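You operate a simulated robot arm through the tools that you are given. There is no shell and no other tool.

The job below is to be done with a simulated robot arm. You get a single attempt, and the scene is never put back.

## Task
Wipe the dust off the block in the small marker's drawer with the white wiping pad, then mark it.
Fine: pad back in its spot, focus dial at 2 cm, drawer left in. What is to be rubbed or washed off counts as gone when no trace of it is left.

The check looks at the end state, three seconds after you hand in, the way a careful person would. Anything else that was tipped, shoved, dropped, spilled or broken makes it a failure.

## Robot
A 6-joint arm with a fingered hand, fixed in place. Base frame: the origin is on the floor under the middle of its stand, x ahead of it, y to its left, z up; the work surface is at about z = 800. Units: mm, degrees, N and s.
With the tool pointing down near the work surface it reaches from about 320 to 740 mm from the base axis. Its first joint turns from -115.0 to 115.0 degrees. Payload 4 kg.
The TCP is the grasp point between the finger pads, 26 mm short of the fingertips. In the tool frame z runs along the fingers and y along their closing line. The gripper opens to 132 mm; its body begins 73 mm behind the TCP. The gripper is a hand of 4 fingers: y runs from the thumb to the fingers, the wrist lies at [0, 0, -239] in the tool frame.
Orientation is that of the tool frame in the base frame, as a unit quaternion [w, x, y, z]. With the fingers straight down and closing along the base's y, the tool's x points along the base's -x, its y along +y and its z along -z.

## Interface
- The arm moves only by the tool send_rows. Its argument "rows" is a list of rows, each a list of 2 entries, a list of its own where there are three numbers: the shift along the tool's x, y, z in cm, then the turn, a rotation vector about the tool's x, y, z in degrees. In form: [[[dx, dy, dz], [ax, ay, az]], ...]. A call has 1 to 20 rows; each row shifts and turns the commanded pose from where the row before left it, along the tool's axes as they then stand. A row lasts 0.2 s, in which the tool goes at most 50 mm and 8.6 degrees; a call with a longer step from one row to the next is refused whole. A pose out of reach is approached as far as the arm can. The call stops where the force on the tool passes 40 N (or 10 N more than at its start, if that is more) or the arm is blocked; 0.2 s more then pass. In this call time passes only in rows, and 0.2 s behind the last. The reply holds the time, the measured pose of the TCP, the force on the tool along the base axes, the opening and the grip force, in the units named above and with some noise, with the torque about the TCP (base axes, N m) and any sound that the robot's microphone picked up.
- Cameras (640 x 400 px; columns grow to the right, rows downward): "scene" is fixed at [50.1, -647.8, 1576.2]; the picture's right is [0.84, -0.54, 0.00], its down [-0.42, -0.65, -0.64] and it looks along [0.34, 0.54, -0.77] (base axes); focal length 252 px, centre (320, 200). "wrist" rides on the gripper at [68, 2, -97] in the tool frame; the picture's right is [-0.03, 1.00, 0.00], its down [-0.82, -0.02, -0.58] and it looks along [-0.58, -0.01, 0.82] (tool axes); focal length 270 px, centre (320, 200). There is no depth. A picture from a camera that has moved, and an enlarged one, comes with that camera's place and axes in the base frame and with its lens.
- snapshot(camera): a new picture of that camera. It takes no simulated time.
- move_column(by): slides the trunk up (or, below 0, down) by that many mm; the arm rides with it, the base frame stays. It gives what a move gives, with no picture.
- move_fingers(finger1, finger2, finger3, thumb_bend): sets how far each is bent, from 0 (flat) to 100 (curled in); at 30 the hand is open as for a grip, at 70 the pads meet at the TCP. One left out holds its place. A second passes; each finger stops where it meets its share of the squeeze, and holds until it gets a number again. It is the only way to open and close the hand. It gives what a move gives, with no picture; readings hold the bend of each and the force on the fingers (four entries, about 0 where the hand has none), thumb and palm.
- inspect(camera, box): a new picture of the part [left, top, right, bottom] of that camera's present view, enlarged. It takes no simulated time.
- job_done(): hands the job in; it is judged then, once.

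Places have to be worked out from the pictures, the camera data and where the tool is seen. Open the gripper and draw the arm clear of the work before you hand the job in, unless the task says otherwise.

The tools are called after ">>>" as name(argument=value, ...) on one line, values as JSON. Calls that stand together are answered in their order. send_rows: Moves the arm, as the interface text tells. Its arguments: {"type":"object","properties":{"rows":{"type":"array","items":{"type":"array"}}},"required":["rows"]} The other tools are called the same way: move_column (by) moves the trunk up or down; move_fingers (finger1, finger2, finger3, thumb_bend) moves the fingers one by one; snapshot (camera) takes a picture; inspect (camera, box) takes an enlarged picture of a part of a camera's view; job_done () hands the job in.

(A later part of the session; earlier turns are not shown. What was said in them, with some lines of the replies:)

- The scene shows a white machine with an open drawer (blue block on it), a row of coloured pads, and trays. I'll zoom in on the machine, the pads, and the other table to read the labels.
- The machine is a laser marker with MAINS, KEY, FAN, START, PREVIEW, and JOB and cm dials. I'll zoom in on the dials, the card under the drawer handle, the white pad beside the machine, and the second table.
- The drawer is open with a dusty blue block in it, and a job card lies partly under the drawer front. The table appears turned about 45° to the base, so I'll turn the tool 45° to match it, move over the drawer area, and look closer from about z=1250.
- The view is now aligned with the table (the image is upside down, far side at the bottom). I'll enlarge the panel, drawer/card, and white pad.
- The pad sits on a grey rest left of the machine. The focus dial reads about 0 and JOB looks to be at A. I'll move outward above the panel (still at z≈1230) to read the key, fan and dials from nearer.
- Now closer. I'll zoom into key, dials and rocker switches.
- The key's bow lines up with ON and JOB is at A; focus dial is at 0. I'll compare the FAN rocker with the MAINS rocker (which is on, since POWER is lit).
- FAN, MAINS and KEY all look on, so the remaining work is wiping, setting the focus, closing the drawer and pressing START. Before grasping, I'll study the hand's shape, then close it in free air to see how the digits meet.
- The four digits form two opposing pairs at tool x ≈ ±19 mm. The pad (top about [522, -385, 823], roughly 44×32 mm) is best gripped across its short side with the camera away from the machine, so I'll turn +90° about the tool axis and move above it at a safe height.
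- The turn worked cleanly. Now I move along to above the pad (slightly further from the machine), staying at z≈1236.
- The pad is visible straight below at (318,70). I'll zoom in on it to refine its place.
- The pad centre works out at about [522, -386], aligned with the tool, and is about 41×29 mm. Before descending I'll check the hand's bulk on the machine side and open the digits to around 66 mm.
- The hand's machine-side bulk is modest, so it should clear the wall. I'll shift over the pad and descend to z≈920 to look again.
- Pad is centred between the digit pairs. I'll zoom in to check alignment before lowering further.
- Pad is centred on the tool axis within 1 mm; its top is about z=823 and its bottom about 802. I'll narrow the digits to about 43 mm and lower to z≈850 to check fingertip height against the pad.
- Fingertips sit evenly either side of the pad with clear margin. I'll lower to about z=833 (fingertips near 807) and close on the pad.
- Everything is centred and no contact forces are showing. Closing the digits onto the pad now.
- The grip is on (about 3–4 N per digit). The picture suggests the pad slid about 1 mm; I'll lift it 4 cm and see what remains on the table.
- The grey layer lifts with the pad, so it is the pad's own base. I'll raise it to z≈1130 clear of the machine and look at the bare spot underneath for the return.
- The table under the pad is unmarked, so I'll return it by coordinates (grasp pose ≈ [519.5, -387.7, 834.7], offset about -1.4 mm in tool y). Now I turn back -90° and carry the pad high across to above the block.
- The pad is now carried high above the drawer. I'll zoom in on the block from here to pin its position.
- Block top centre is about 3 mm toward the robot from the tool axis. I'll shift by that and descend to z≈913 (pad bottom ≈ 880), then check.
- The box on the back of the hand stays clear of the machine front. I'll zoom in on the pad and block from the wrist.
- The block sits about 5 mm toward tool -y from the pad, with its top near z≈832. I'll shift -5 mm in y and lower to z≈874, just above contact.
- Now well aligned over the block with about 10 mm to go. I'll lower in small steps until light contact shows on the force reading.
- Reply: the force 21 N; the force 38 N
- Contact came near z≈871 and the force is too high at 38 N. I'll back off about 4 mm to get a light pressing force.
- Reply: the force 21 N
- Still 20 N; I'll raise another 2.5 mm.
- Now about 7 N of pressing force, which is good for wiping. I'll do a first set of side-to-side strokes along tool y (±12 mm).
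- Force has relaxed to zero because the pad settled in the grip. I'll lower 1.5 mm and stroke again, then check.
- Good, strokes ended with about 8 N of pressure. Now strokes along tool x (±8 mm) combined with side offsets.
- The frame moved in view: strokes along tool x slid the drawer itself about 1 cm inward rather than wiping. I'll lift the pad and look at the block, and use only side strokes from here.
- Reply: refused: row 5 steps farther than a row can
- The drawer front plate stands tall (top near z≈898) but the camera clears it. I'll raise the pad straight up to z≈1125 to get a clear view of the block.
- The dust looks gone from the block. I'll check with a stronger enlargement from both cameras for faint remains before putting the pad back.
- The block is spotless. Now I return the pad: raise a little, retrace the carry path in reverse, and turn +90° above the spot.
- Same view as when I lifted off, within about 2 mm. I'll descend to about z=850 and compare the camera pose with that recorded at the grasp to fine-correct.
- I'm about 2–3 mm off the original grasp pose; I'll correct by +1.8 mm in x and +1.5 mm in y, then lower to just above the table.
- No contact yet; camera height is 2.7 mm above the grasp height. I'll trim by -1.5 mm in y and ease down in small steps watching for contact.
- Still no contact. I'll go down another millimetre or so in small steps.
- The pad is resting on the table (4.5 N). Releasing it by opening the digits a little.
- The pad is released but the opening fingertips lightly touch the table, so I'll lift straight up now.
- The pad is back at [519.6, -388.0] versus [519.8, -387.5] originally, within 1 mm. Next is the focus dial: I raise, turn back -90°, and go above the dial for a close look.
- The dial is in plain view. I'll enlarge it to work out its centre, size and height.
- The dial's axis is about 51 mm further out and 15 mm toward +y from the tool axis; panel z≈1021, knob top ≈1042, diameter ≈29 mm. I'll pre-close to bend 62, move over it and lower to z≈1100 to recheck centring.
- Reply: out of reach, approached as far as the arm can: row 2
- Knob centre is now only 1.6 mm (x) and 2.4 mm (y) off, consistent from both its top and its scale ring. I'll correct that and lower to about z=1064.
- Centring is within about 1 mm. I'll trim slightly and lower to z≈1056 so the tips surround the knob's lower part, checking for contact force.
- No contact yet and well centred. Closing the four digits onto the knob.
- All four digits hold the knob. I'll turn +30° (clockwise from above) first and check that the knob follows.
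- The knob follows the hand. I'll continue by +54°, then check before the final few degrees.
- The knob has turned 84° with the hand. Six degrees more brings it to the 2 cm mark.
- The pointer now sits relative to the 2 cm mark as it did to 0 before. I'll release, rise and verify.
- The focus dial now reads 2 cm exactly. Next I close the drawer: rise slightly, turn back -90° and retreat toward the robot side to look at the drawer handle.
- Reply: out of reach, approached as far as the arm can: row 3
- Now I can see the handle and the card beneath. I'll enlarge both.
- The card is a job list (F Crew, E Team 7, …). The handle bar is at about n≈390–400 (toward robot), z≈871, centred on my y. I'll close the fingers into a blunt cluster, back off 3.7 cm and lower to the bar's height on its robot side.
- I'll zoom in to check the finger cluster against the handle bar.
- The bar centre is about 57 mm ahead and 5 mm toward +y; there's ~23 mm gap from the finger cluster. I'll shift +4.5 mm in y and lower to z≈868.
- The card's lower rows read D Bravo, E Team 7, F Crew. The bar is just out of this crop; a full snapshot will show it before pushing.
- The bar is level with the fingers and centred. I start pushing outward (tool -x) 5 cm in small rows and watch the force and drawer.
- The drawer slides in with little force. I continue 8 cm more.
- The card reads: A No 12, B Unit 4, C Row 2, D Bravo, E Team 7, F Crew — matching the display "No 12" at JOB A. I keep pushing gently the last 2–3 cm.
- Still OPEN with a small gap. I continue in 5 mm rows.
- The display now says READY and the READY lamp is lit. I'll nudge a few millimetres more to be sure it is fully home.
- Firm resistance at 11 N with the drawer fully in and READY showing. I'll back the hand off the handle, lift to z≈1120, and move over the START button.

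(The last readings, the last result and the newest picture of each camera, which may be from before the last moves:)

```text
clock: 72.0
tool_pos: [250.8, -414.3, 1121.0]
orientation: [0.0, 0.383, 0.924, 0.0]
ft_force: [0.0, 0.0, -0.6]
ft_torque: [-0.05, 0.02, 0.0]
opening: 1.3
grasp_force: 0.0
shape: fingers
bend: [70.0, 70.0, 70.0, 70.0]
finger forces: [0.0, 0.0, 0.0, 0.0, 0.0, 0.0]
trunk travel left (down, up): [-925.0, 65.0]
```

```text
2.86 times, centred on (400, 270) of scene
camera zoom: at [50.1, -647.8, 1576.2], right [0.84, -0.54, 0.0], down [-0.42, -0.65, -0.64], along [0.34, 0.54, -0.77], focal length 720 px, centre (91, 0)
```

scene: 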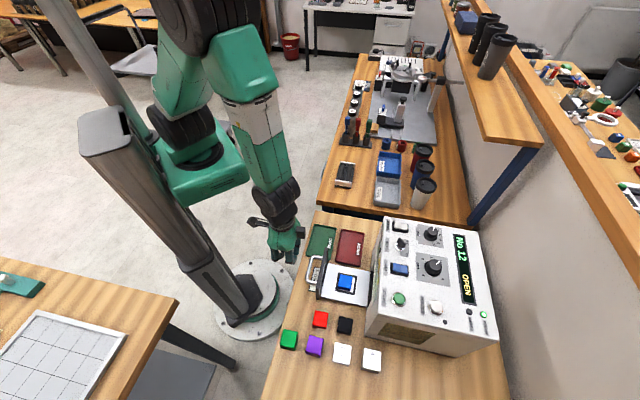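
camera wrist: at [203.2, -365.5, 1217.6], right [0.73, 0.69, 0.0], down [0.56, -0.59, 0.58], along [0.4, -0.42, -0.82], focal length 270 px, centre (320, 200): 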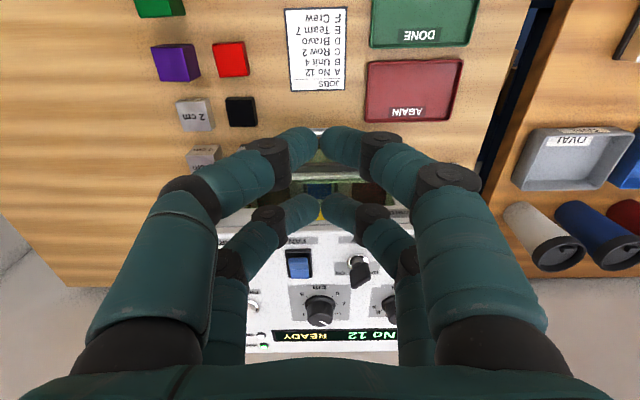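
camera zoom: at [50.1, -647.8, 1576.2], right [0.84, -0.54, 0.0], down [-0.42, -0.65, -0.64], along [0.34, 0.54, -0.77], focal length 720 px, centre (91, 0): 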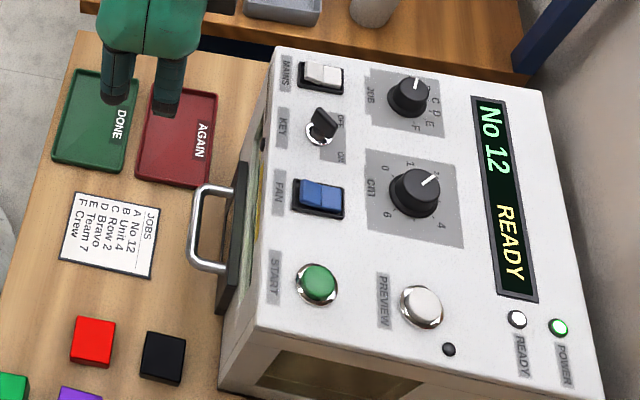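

READY is still shown and the trays and card are undisturbed. I'll move the hand above the START button so that the outer finger pair is over it.

>>> send_rows(rows=[[[-3.27, -2.29, 0], [0, 0, 0]], [[-3.27, -2.29, 0], [0, 0, 0]], [[-3.27, -2.29, 0], [0, 0, 0]], [[-3.27, -2.29, 0], [0, 0, 0]]])

>>> snapshot(camera="wrist")

>>> inspect(camera="wrist", box=[240, 100, 400, 240])

>>> inspect(camera="scene", box=[340, 200, 500, 340])

```text
clock: 73.0
tool_pos: [279.9, -573.9, 1121.3]
orientation: [-0.001, 0.383, 0.924, -0.001]
ft_force: [0.0, -0.4, -0.1]
ft_torque: [0.02, 0.01, 0.02]
opening: 1.4
grasp_force: 0.1
shape: fingers
bend: [70.0, 70.0, 70.0, 70.0]
finger forces: [0.0, 0.0, 0.0, 0.1, 0.0, 0.0]
trunk travel left (down, up): [-925.0, 65.0]
```

```text
taken
camera wrist: at [231.3, -525.1, 1217.5], right [0.73, 0.69, 0.0], down [0.56, -0.59, 0.58], along [0.4, -0.42, -0.82], focal length 270 px, centre (320, 200)
```

wrist: 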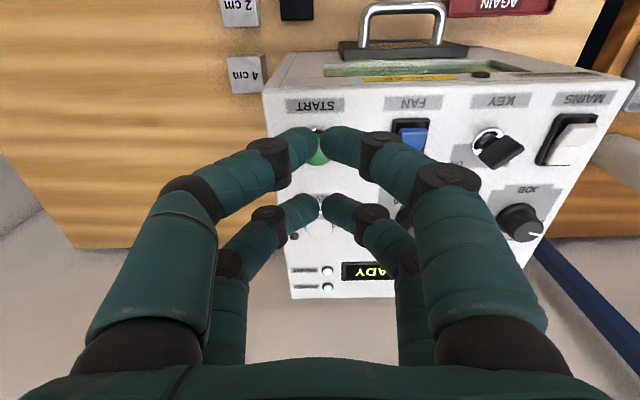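

```text
2.86 times, centred on (320, 170) of wrist
camera zoom: at [231.3, -525.1, 1217.5], right [0.73, 0.69, 0.0], down [0.56, -0.59, 0.58], along [0.4, -0.42, -0.82], focal length 772 px, centre (320, 286)
```

zoom: 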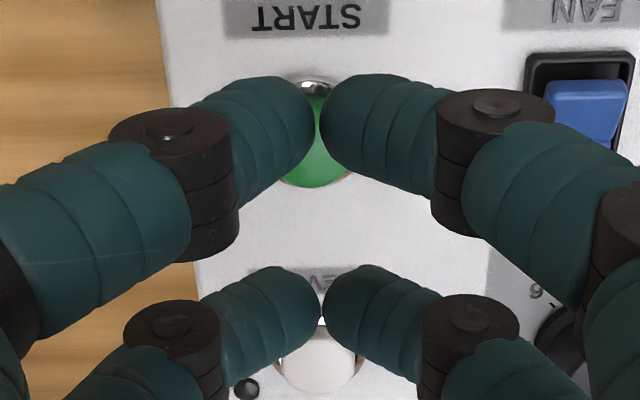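

```text
2.86 times, centred on (420, 270) of scene
camera zoom: at [50.1, -647.8, 1576.2], right [0.84, -0.54, 0.0], down [-0.42, -0.65, -0.64], along [0.34, 0.54, -0.77], focal length 720 px, centre (34, 0)
```

zoom: 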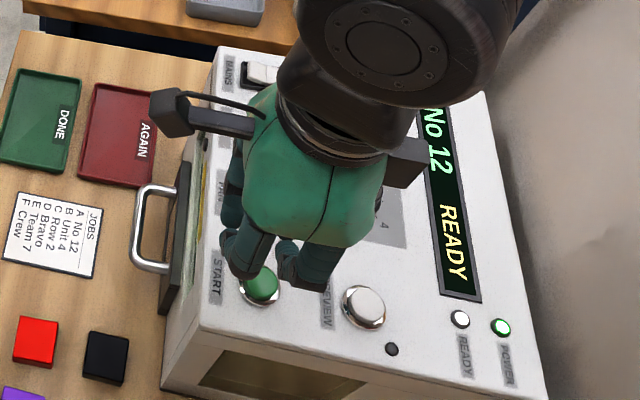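

START lies right under the outer (‑x) finger pair, about 1 mm off. I'll lower to z≈1071 and recheck from the scene camera.

>>> send_rows(rows=[[[0, -0.08, 2.5], [0, 0, 0]], [[0, 0, 2.5], [0, 0, 0]]])

>>> inspect(camera="wrist", box=[240, 100, 400, 240])

>>> inspect(camera="scene", box=[360, 240, 450, 320])

```text
clock: 73.6
tool_pos: [278.2, -574.1, 1070.7]
orientation: [0.0, 0.384, 0.923, -0.001]
ft_force: [0.2, 0.3, -0.1]
ft_torque: [-0.02, -0.01, -0.02]
opening: 1.1
grasp_force: 0.0
shape: fingers
bend: [70.0, 70.0, 70.0, 70.0]
finger forces: [0.0, 0.0, 0.0, 0.1, 0.0, 0.0]
trunk travel left (down, up): [-925.0, 65.0]
```

```text
2.86 times, centred on (320, 170) of wrist
camera zoom: at [230.7, -524.3, 1167.3], right [0.73, 0.69, 0.0], down [0.56, -0.59, 0.58], along [0.4, -0.42, -0.82], focal length 772 px, centre (320, 286)
```

zoom: 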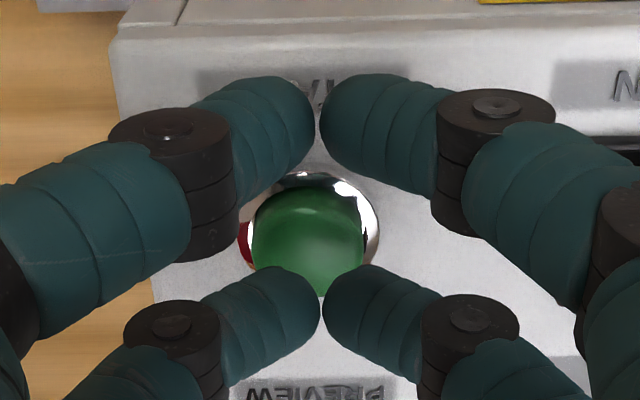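

```text
5.00 times, centred on (405, 280) of scene
camera zoom: at [50.1, -647.8, 1576.2], right [0.84, -0.54, 0.0], down [-0.42, -0.65, -0.64], along [0.34, 0.54, -0.77], focal length 1260 px, centre (-105, -200)
```

zoom: 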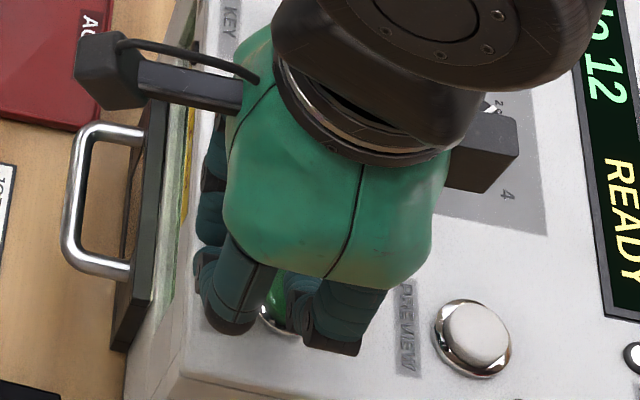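

The cap centre is 3 mm nearer than the finger pair and 2 mm toward -y. I'll trim, then descend in small steps watching force and display.

>>> send_rows(rows=[[[0.25, -0.18, 0.3], [0, 0, 0]], [[0, 0, 0.3], [0, 0, 0]]])

>>> send_rows(rows=[[[0, 0, 0.2], [0, 0, 0]]])

>>> inspect(camera="scene", box=[360, 200, 510, 340])

```text
clock: 74.2
tool_pos: [275.6, -573.2, 1064.0]
orientation: [0.0, 0.384, 0.923, 0.0]
ft_force: [-0.4, 0.2, -0.4]
ft_torque: [0.0, -0.06, 0.01]
opening: 1.2
grasp_force: 0.1
shape: fingers
bend: [70.0, 70.0, 70.0, 70.0]
finger forces: [0.1, 0.1, 0.0, 0.0, 0.1, 0.0]
trunk travel left (down, up): [-925.0, 65.0]
```

```text
clock: 74.6
tool_pos: [276.3, -572.1, 1061.6]
orientation: [0.0, 0.383, 0.924, 0.0]
ft_force: [-0.1, 0.5, 0.6]
ft_torque: [-0.01, 0.03, 0.03]
opening: 1.3
grasp_force: 0.1
shape: fingers
bend: [70.0, 70.0, 70.0, 70.0]
finger forces: [0.0, 0.0, 0.0, 0.0, 0.0, 0.0]
trunk travel left (down, up): [-925.0, 65.0]
```

```text
2.86 times, centred on (435, 270) of scene
camera zoom: at [50.1, -647.8, 1576.2], right [0.84, -0.54, 0.0], down [-0.42, -0.65, -0.64], along [0.34, 0.54, -0.77], focal length 720 px, centre (-9, 0)
```

zoom: 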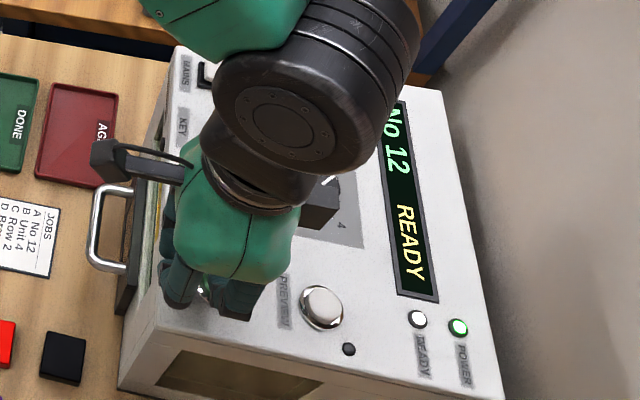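

No contact yet at z≈1062. I continue down 2 mm at a time.

>>> send_rows(rows=[[[0, 0, 0.2], [0, 0, 0]]])

>>> send_rows(rows=[[[0, 0, 0.2], [0, 0, 0]]])

>>> inspect(camera="wrist", box=[240, 100, 400, 240])

```text
clock: 75.0
tool_pos: [276.3, -572.7, 1060.9]
orientation: [0.0, 0.384, 0.923, 0.0]
ft_force: [0.8, 0.0, -0.9]
ft_torque: [0.01, -0.02, 0.0]
opening: 1.2
grasp_force: 0.1
shape: fingers
bend: [70.0, 70.0, 70.0, 70.0]
finger forces: [0.0, 0.0, 0.0, 0.0, 0.1, 0.0]
trunk travel left (down, up): [-925.0, 65.0]
```

```text
clock: 75.4
tool_pos: [276.3, -572.3, 1057.9]
orientation: [0.001, 0.383, 0.924, 0.0]
ft_force: [0.1, -0.2, 0.9]
ft_torque: [0.0, 0.01, 0.01]
opening: 1.4
grasp_force: 0.5
shape: fingers
bend: [70.0, 70.0, 70.0, 70.0]
finger forces: [0.1, 0.1, 0.3, 0.0, 0.0, 0.0]
trunk travel left (down, up): [-925.0, 65.0]
```

```text
2.86 times, centred on (320, 170) of wrist
camera zoom: at [229.3, -523.2, 1155.8], right [0.73, 0.69, 0.0], down [0.56, -0.59, 0.58], along [0.4, -0.42, -0.82], focal length 772 px, centre (320, 286)
```

zoom: 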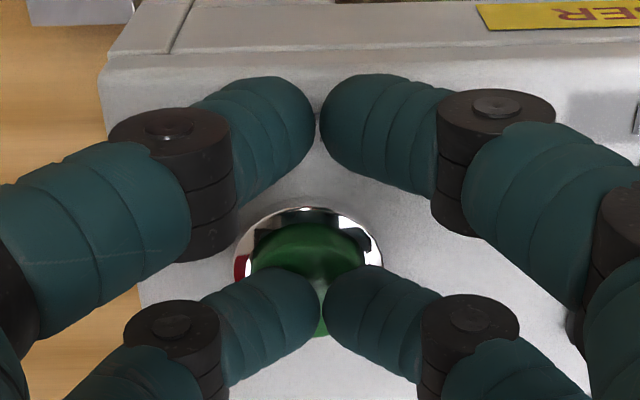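

A first hint of contact (0.3 N on one finger). Pressing slowly further in 1.5 mm steps.

>>> send_rows(rows=[[[0, 0, 0.15], [0, 0, 0]]])

>>> send_rows(rows=[[[0, 0, 0.15], [0, 0, 0]]])

>>> inspect(camera="scene", box=[400, 200, 510, 340])

```text
clock: 75.8
tool_pos: [276.4, -572.6, 1058.0]
orientation: [0.0, 0.384, 0.923, 0.0]
ft_force: [-0.6, -0.2, 0.8]
ft_torque: [-0.02, 0.01, -0.03]
opening: 1.3
grasp_force: 0.8
shape: fingers
bend: [70.0, 70.0, 70.0, 70.0]
finger forces: [0.0, 0.0, 0.9, 0.0, 0.0, 0.1]
trunk travel left (down, up): [-925.0, 65.0]
```

```text
clock: 76.2
tool_pos: [277.7, -572.3, 1056.4]
orientation: [0.001, 0.383, 0.924, 0.0]
ft_force: [-0.2, -1.9, 2.0]
ft_torque: [-0.06, -0.01, -0.04]
opening: 1.6
grasp_force: 0.9
shape: fingers
bend: [70.0, 70.0, 70.0, 70.0]
finger forces: [0.1, 0.0, 1.9, 0.0, 0.0, 0.0]
trunk travel left (down, up): [-925.0, 65.0]
```

```text
2.86 times, centred on (455, 270) of scene
camera zoom: at [50.1, -647.8, 1576.2], right [0.84, -0.54, 0.0], down [-0.42, -0.65, -0.64], along [0.34, 0.54, -0.77], focal length 720 px, centre (-66, 0)
```

zoom: 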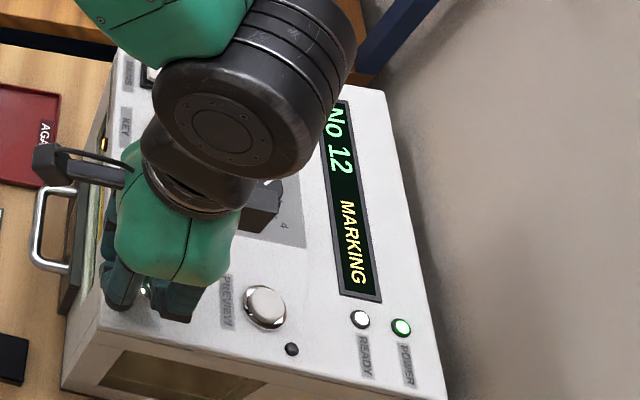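

The display shows MARKING, so START has registered. I'll lift the fingers off and wait while it marks.

>>> send_rows(rows=[[[0, 0, -1.0], [0, 0, 0]], [[0, 0, -2.5], [0, 0, 0]], [[0, 0, -3.0], [0, 0, 0]], [[0, 0, -3.0], [0, 0, 0]]])

>>> inspect(camera="scene", box=[360, 200, 510, 340])

```text
clock: 77.2
tool_pos: [276.8, -572.9, 1152.0]
orientation: [0.0, 0.383, 0.924, 0.0]
ft_force: [0.9, 0.4, -0.3]
ft_torque: [0.01, 0.02, 0.01]
opening: 1.7
grasp_force: 0.1
shape: fingers
bend: [70.0, 70.0, 70.0, 70.0]
finger forces: [0.0, 0.1, 0.1, 0.0, 0.1, 0.0]
trunk travel left (down, up): [-925.0, 65.0]
```

```text
2.86 times, centred on (435, 270) of scene
camera zoom: at [50.1, -647.8, 1576.2], right [0.84, -0.54, 0.0], down [-0.42, -0.65, -0.64], along [0.34, 0.54, -0.77], focal length 720 px, centre (-9, 0)
```

zoom: 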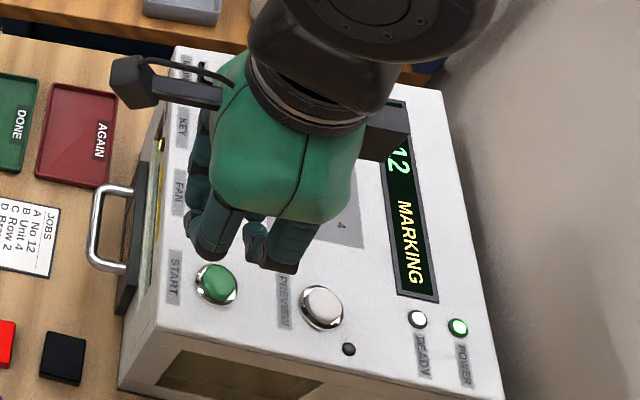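

Still MARKING. I'll retreat the arm clear toward the robot at height while time passes.

>>> send_rows(rows=[[[4.0, 0, -2.0], [0, 0, 0]], [[4.0, 0, -2.0], [0, 0, 0]], [[4.0, 0, -2.0], [0, 0, 0]], [[4.0, 0, -2.0], [0, 0, 0]], [[3.0, 0, -1.0], [0, 0, 0]], [[0, 0, 0], [0, 0, 0]], [[0, 0, 0], [0, 0, 0]], [[0, 0, 0], [0, 0, 0]], [[0, 0, 0], [0, 0, 0]], [[0, 0, 0], [0, 0, 0]]])

>>> snapshot(camera="scene")

>>> snapshot(camera="wrist")

```text
clock: 79.4
tool_pos: [142.9, -437.7, 1239.2]
orientation: [0.001, 0.383, 0.924, 0.0]
ft_force: [0.5, -0.5, -0.1]
ft_torque: [-0.01, -0.01, -0.02]
opening: 1.4
grasp_force: 0.1
shape: fingers
bend: [70.0, 70.0, 70.0, 70.0]
finger forces: [0.0, 0.1, 0.0, 0.0, 0.1, 0.0]
trunk travel left (down, up): [-925.0, 65.0]
```

```text
taken
```

scene: 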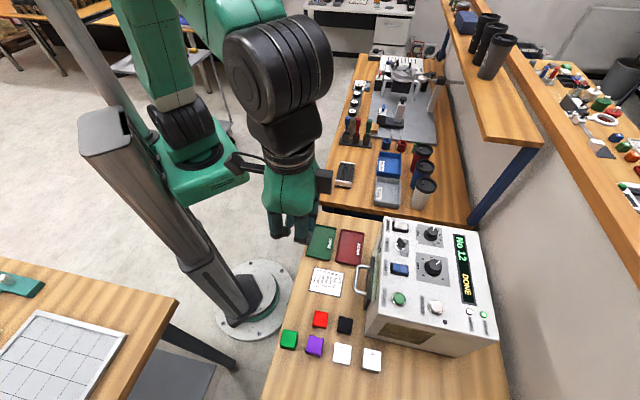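

```text
taken
camera wrist: at [96.3, -387.9, 1337.0], right [0.73, 0.69, 0.0], down [0.56, -0.59, 0.58], along [0.4, -0.42, -0.82], focal length 270 px, centre (320, 200)
```

wrist: 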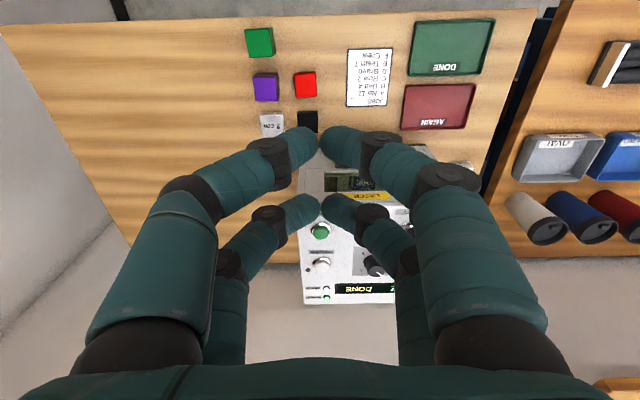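

The display reads DONE. I'll open the hand, then move to look through the machine's window at the block and check everything else.

>>> move_fingers(finger1=30, finger2=30, finger3=30, thumb_bend=30)

>>> send_rows(rows=[[[0.4, 4.3, 1.5], [0, 0, 0]], [[0.4, 4.3, 1.5], [0, 0, 0]]])

>>> snapshot(camera="wrist")

>>> inspect(camera="wrist", box=[250, 100, 410, 200])

>>> inspect(camera="scene", box=[270, 200, 510, 380])

```text
clock: 80.4
tool_pos: [143.3, -437.8, 1238.9]
orientation: [0.0, 0.383, 0.924, 0.0]
ft_force: [-0.2, -0.2, 0.7]
ft_torque: [0.0, 0.01, 0.0]
opening: 132.7
grasp_force: 0.1
shape: fingers
bend: [30.0, 30.0, 30.0, 30.0]
finger forces: [0.0, 0.1, 0.1, 0.1, 0.0, 0.1]
trunk travel left (down, up): [-925.0, 65.0]
```

```text
clock: 81.0
tool_pos: [198.5, -368.5, 1211.0]
orientation: [-0.001, 0.383, 0.924, -0.002]
ft_force: [0.0, 0.3, -0.3]
ft_torque: [0.03, 0.03, 0.0]
opening: 132.5
grasp_force: 0.0
shape: fingers
bend: [30.0, 30.0, 30.0, 30.0]
finger forces: [0.0, 0.0, 0.0, 0.0, 0.0, 0.0]
trunk travel left (down, up): [-925.0, 65.0]
```

```text
taken
camera wrist: at [151.3, -319.7, 1307.4], right [0.73, 0.69, 0.0], down [0.56, -0.59, 0.58], along [0.4, -0.42, -0.82], focal length 270 px, centre (320, 200)
```

wrist: 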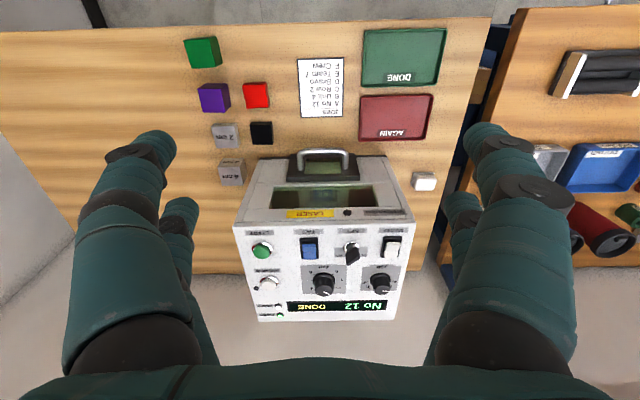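

```text
4.00 times, centred on (330, 150) of wrist
camera zoom: at [151.3, -319.7, 1307.4], right [0.73, 0.69, 0.0], down [0.56, -0.59, 0.58], along [0.4, -0.42, -0.82], focal length 1081 px, centre (280, 400)
```

zoom: 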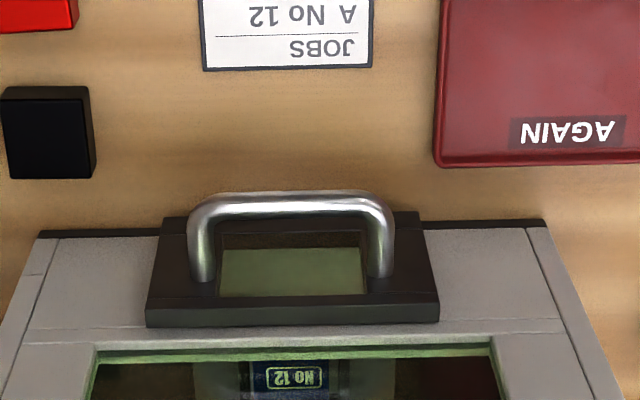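

```text
2.22 times, centred on (390, 290) of scene
camera zoom: at [50.1, -647.8, 1576.2], right [0.84, -0.54, 0.0], down [-0.42, -0.65, -0.64], along [0.34, 0.54, -0.77], focal length 560 px, centre (164, 0)
```

zoom: 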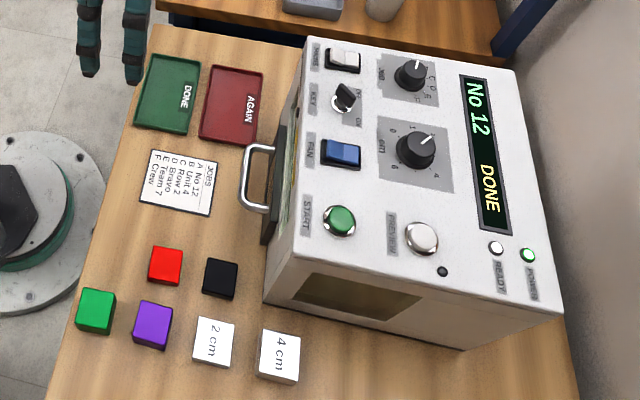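

Through the window a "No 12" mark is visible on the blue block. I'll zoom in for its quality and double-check the pad and dial one last time.

>>> inspect(camera="wrist", box=[295, 180, 350, 215])

>>> inspect(camera="wrist", box=[285, 255, 415, 330])

>>> inspect(camera="wrist", box=[390, 150, 460, 210])

```text
11.43 times, centred on (322, 198) of wrist
camera zoom: at [151.3, -319.7, 1307.4], right [0.73, 0.69, 0.0], down [0.56, -0.59, 0.58], along [0.4, -0.42, -0.82], focal length 3089 px, centre (291, 229)
```

zoom: 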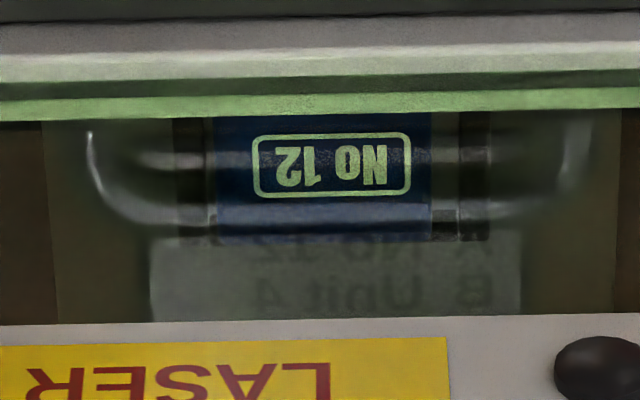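

```text
4.92 times, centred on (350, 292) of wrist
camera zoom: at [151.3, -319.7, 1307.4], right [0.73, 0.69, 0.0], down [0.56, -0.59, 0.58], along [0.4, -0.42, -0.82], focal length 1331 px, centre (172, -255)
```

zoom: 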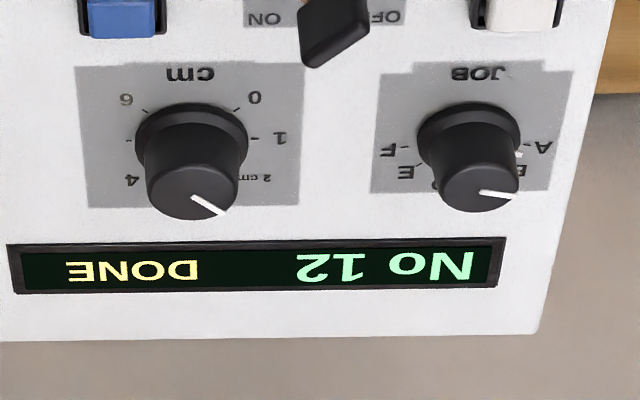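

```text
6.67 times, centred on (425, 180) of wrist
camera zoom: at [151.3, -319.7, 1307.4], right [0.73, 0.69, 0.0], down [0.56, -0.59, 0.58], along [0.4, -0.42, -0.82], focal length 1802 px, centre (-380, 333)
```

zoom: 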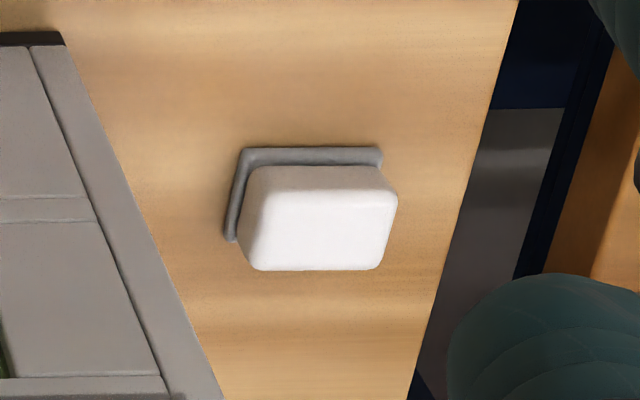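

The "No 12" mark is crisp on the clean block, the pad is in its place, the dial is at 2 cm and the drawer is in. I'll draw the open hand further up and clear before handing in.

>>> send_rows(rows=[[[0.7, 0, -4], [0, 0, 0]], [[0.7, 0, -4], [0, 0, 0]], [[0.7, 0, -4], [0, 0, 0]], [[0.7, 0, -4], [0, 0, 0]]])

>>> snapshot(camera="scene")

```text
clock: 82.0
tool_pos: [177.3, -350.7, 1372.6]
orientation: [0.0, 0.383, 0.924, 0.0]
ft_force: [0.1, 0.8, -0.9]
ft_torque: [-0.01, -0.01, -0.04]
opening: 132.7
grasp_force: 0.0
shape: fingers
bend: [30.0, 30.0, 30.0, 30.0]
finger forces: [0.1, 0.1, 0.0, 0.0, 0.0, 0.1]
trunk travel left (down, up): [-925.0, 65.0]
```

```text
taken
```

scene: 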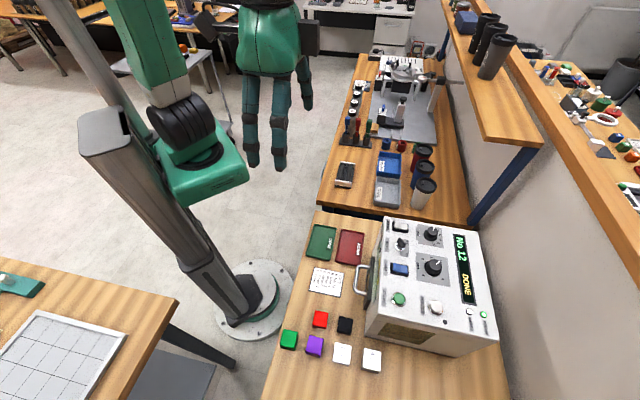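

The scene is in order: the block is clean and marked, the drawer is in, the dial is at 2 cm, the pad is back and the arm is clear with the hand open. Handing in now.

>>> job_done()

```text
The job is handed in.
```

The job is done and handed in. The block was wiped clean of dust, and the marker then engraved "No 12" on it. The mark looks crisp through the machine's window.

- **Job setting:** You didn't say which mark to use, so I left the JOB dial at A. The card lists A as "No 12", and the display showed the same.
- **Pad:** It is back within about 1 mm of where it started.
- **Focus dial:** It points at 2 cm.
- **Drawer:** It is fully in, and the display read DONE.
- **Block position:** Wiping shifted the block 2–3 mm within its nest, toward the robot side. I left it there because it still sat inside the frame.
- **Other items:** In the last pictures the trays, the card and the other blocks looked undisturbed. The arm was clear with the hand open.
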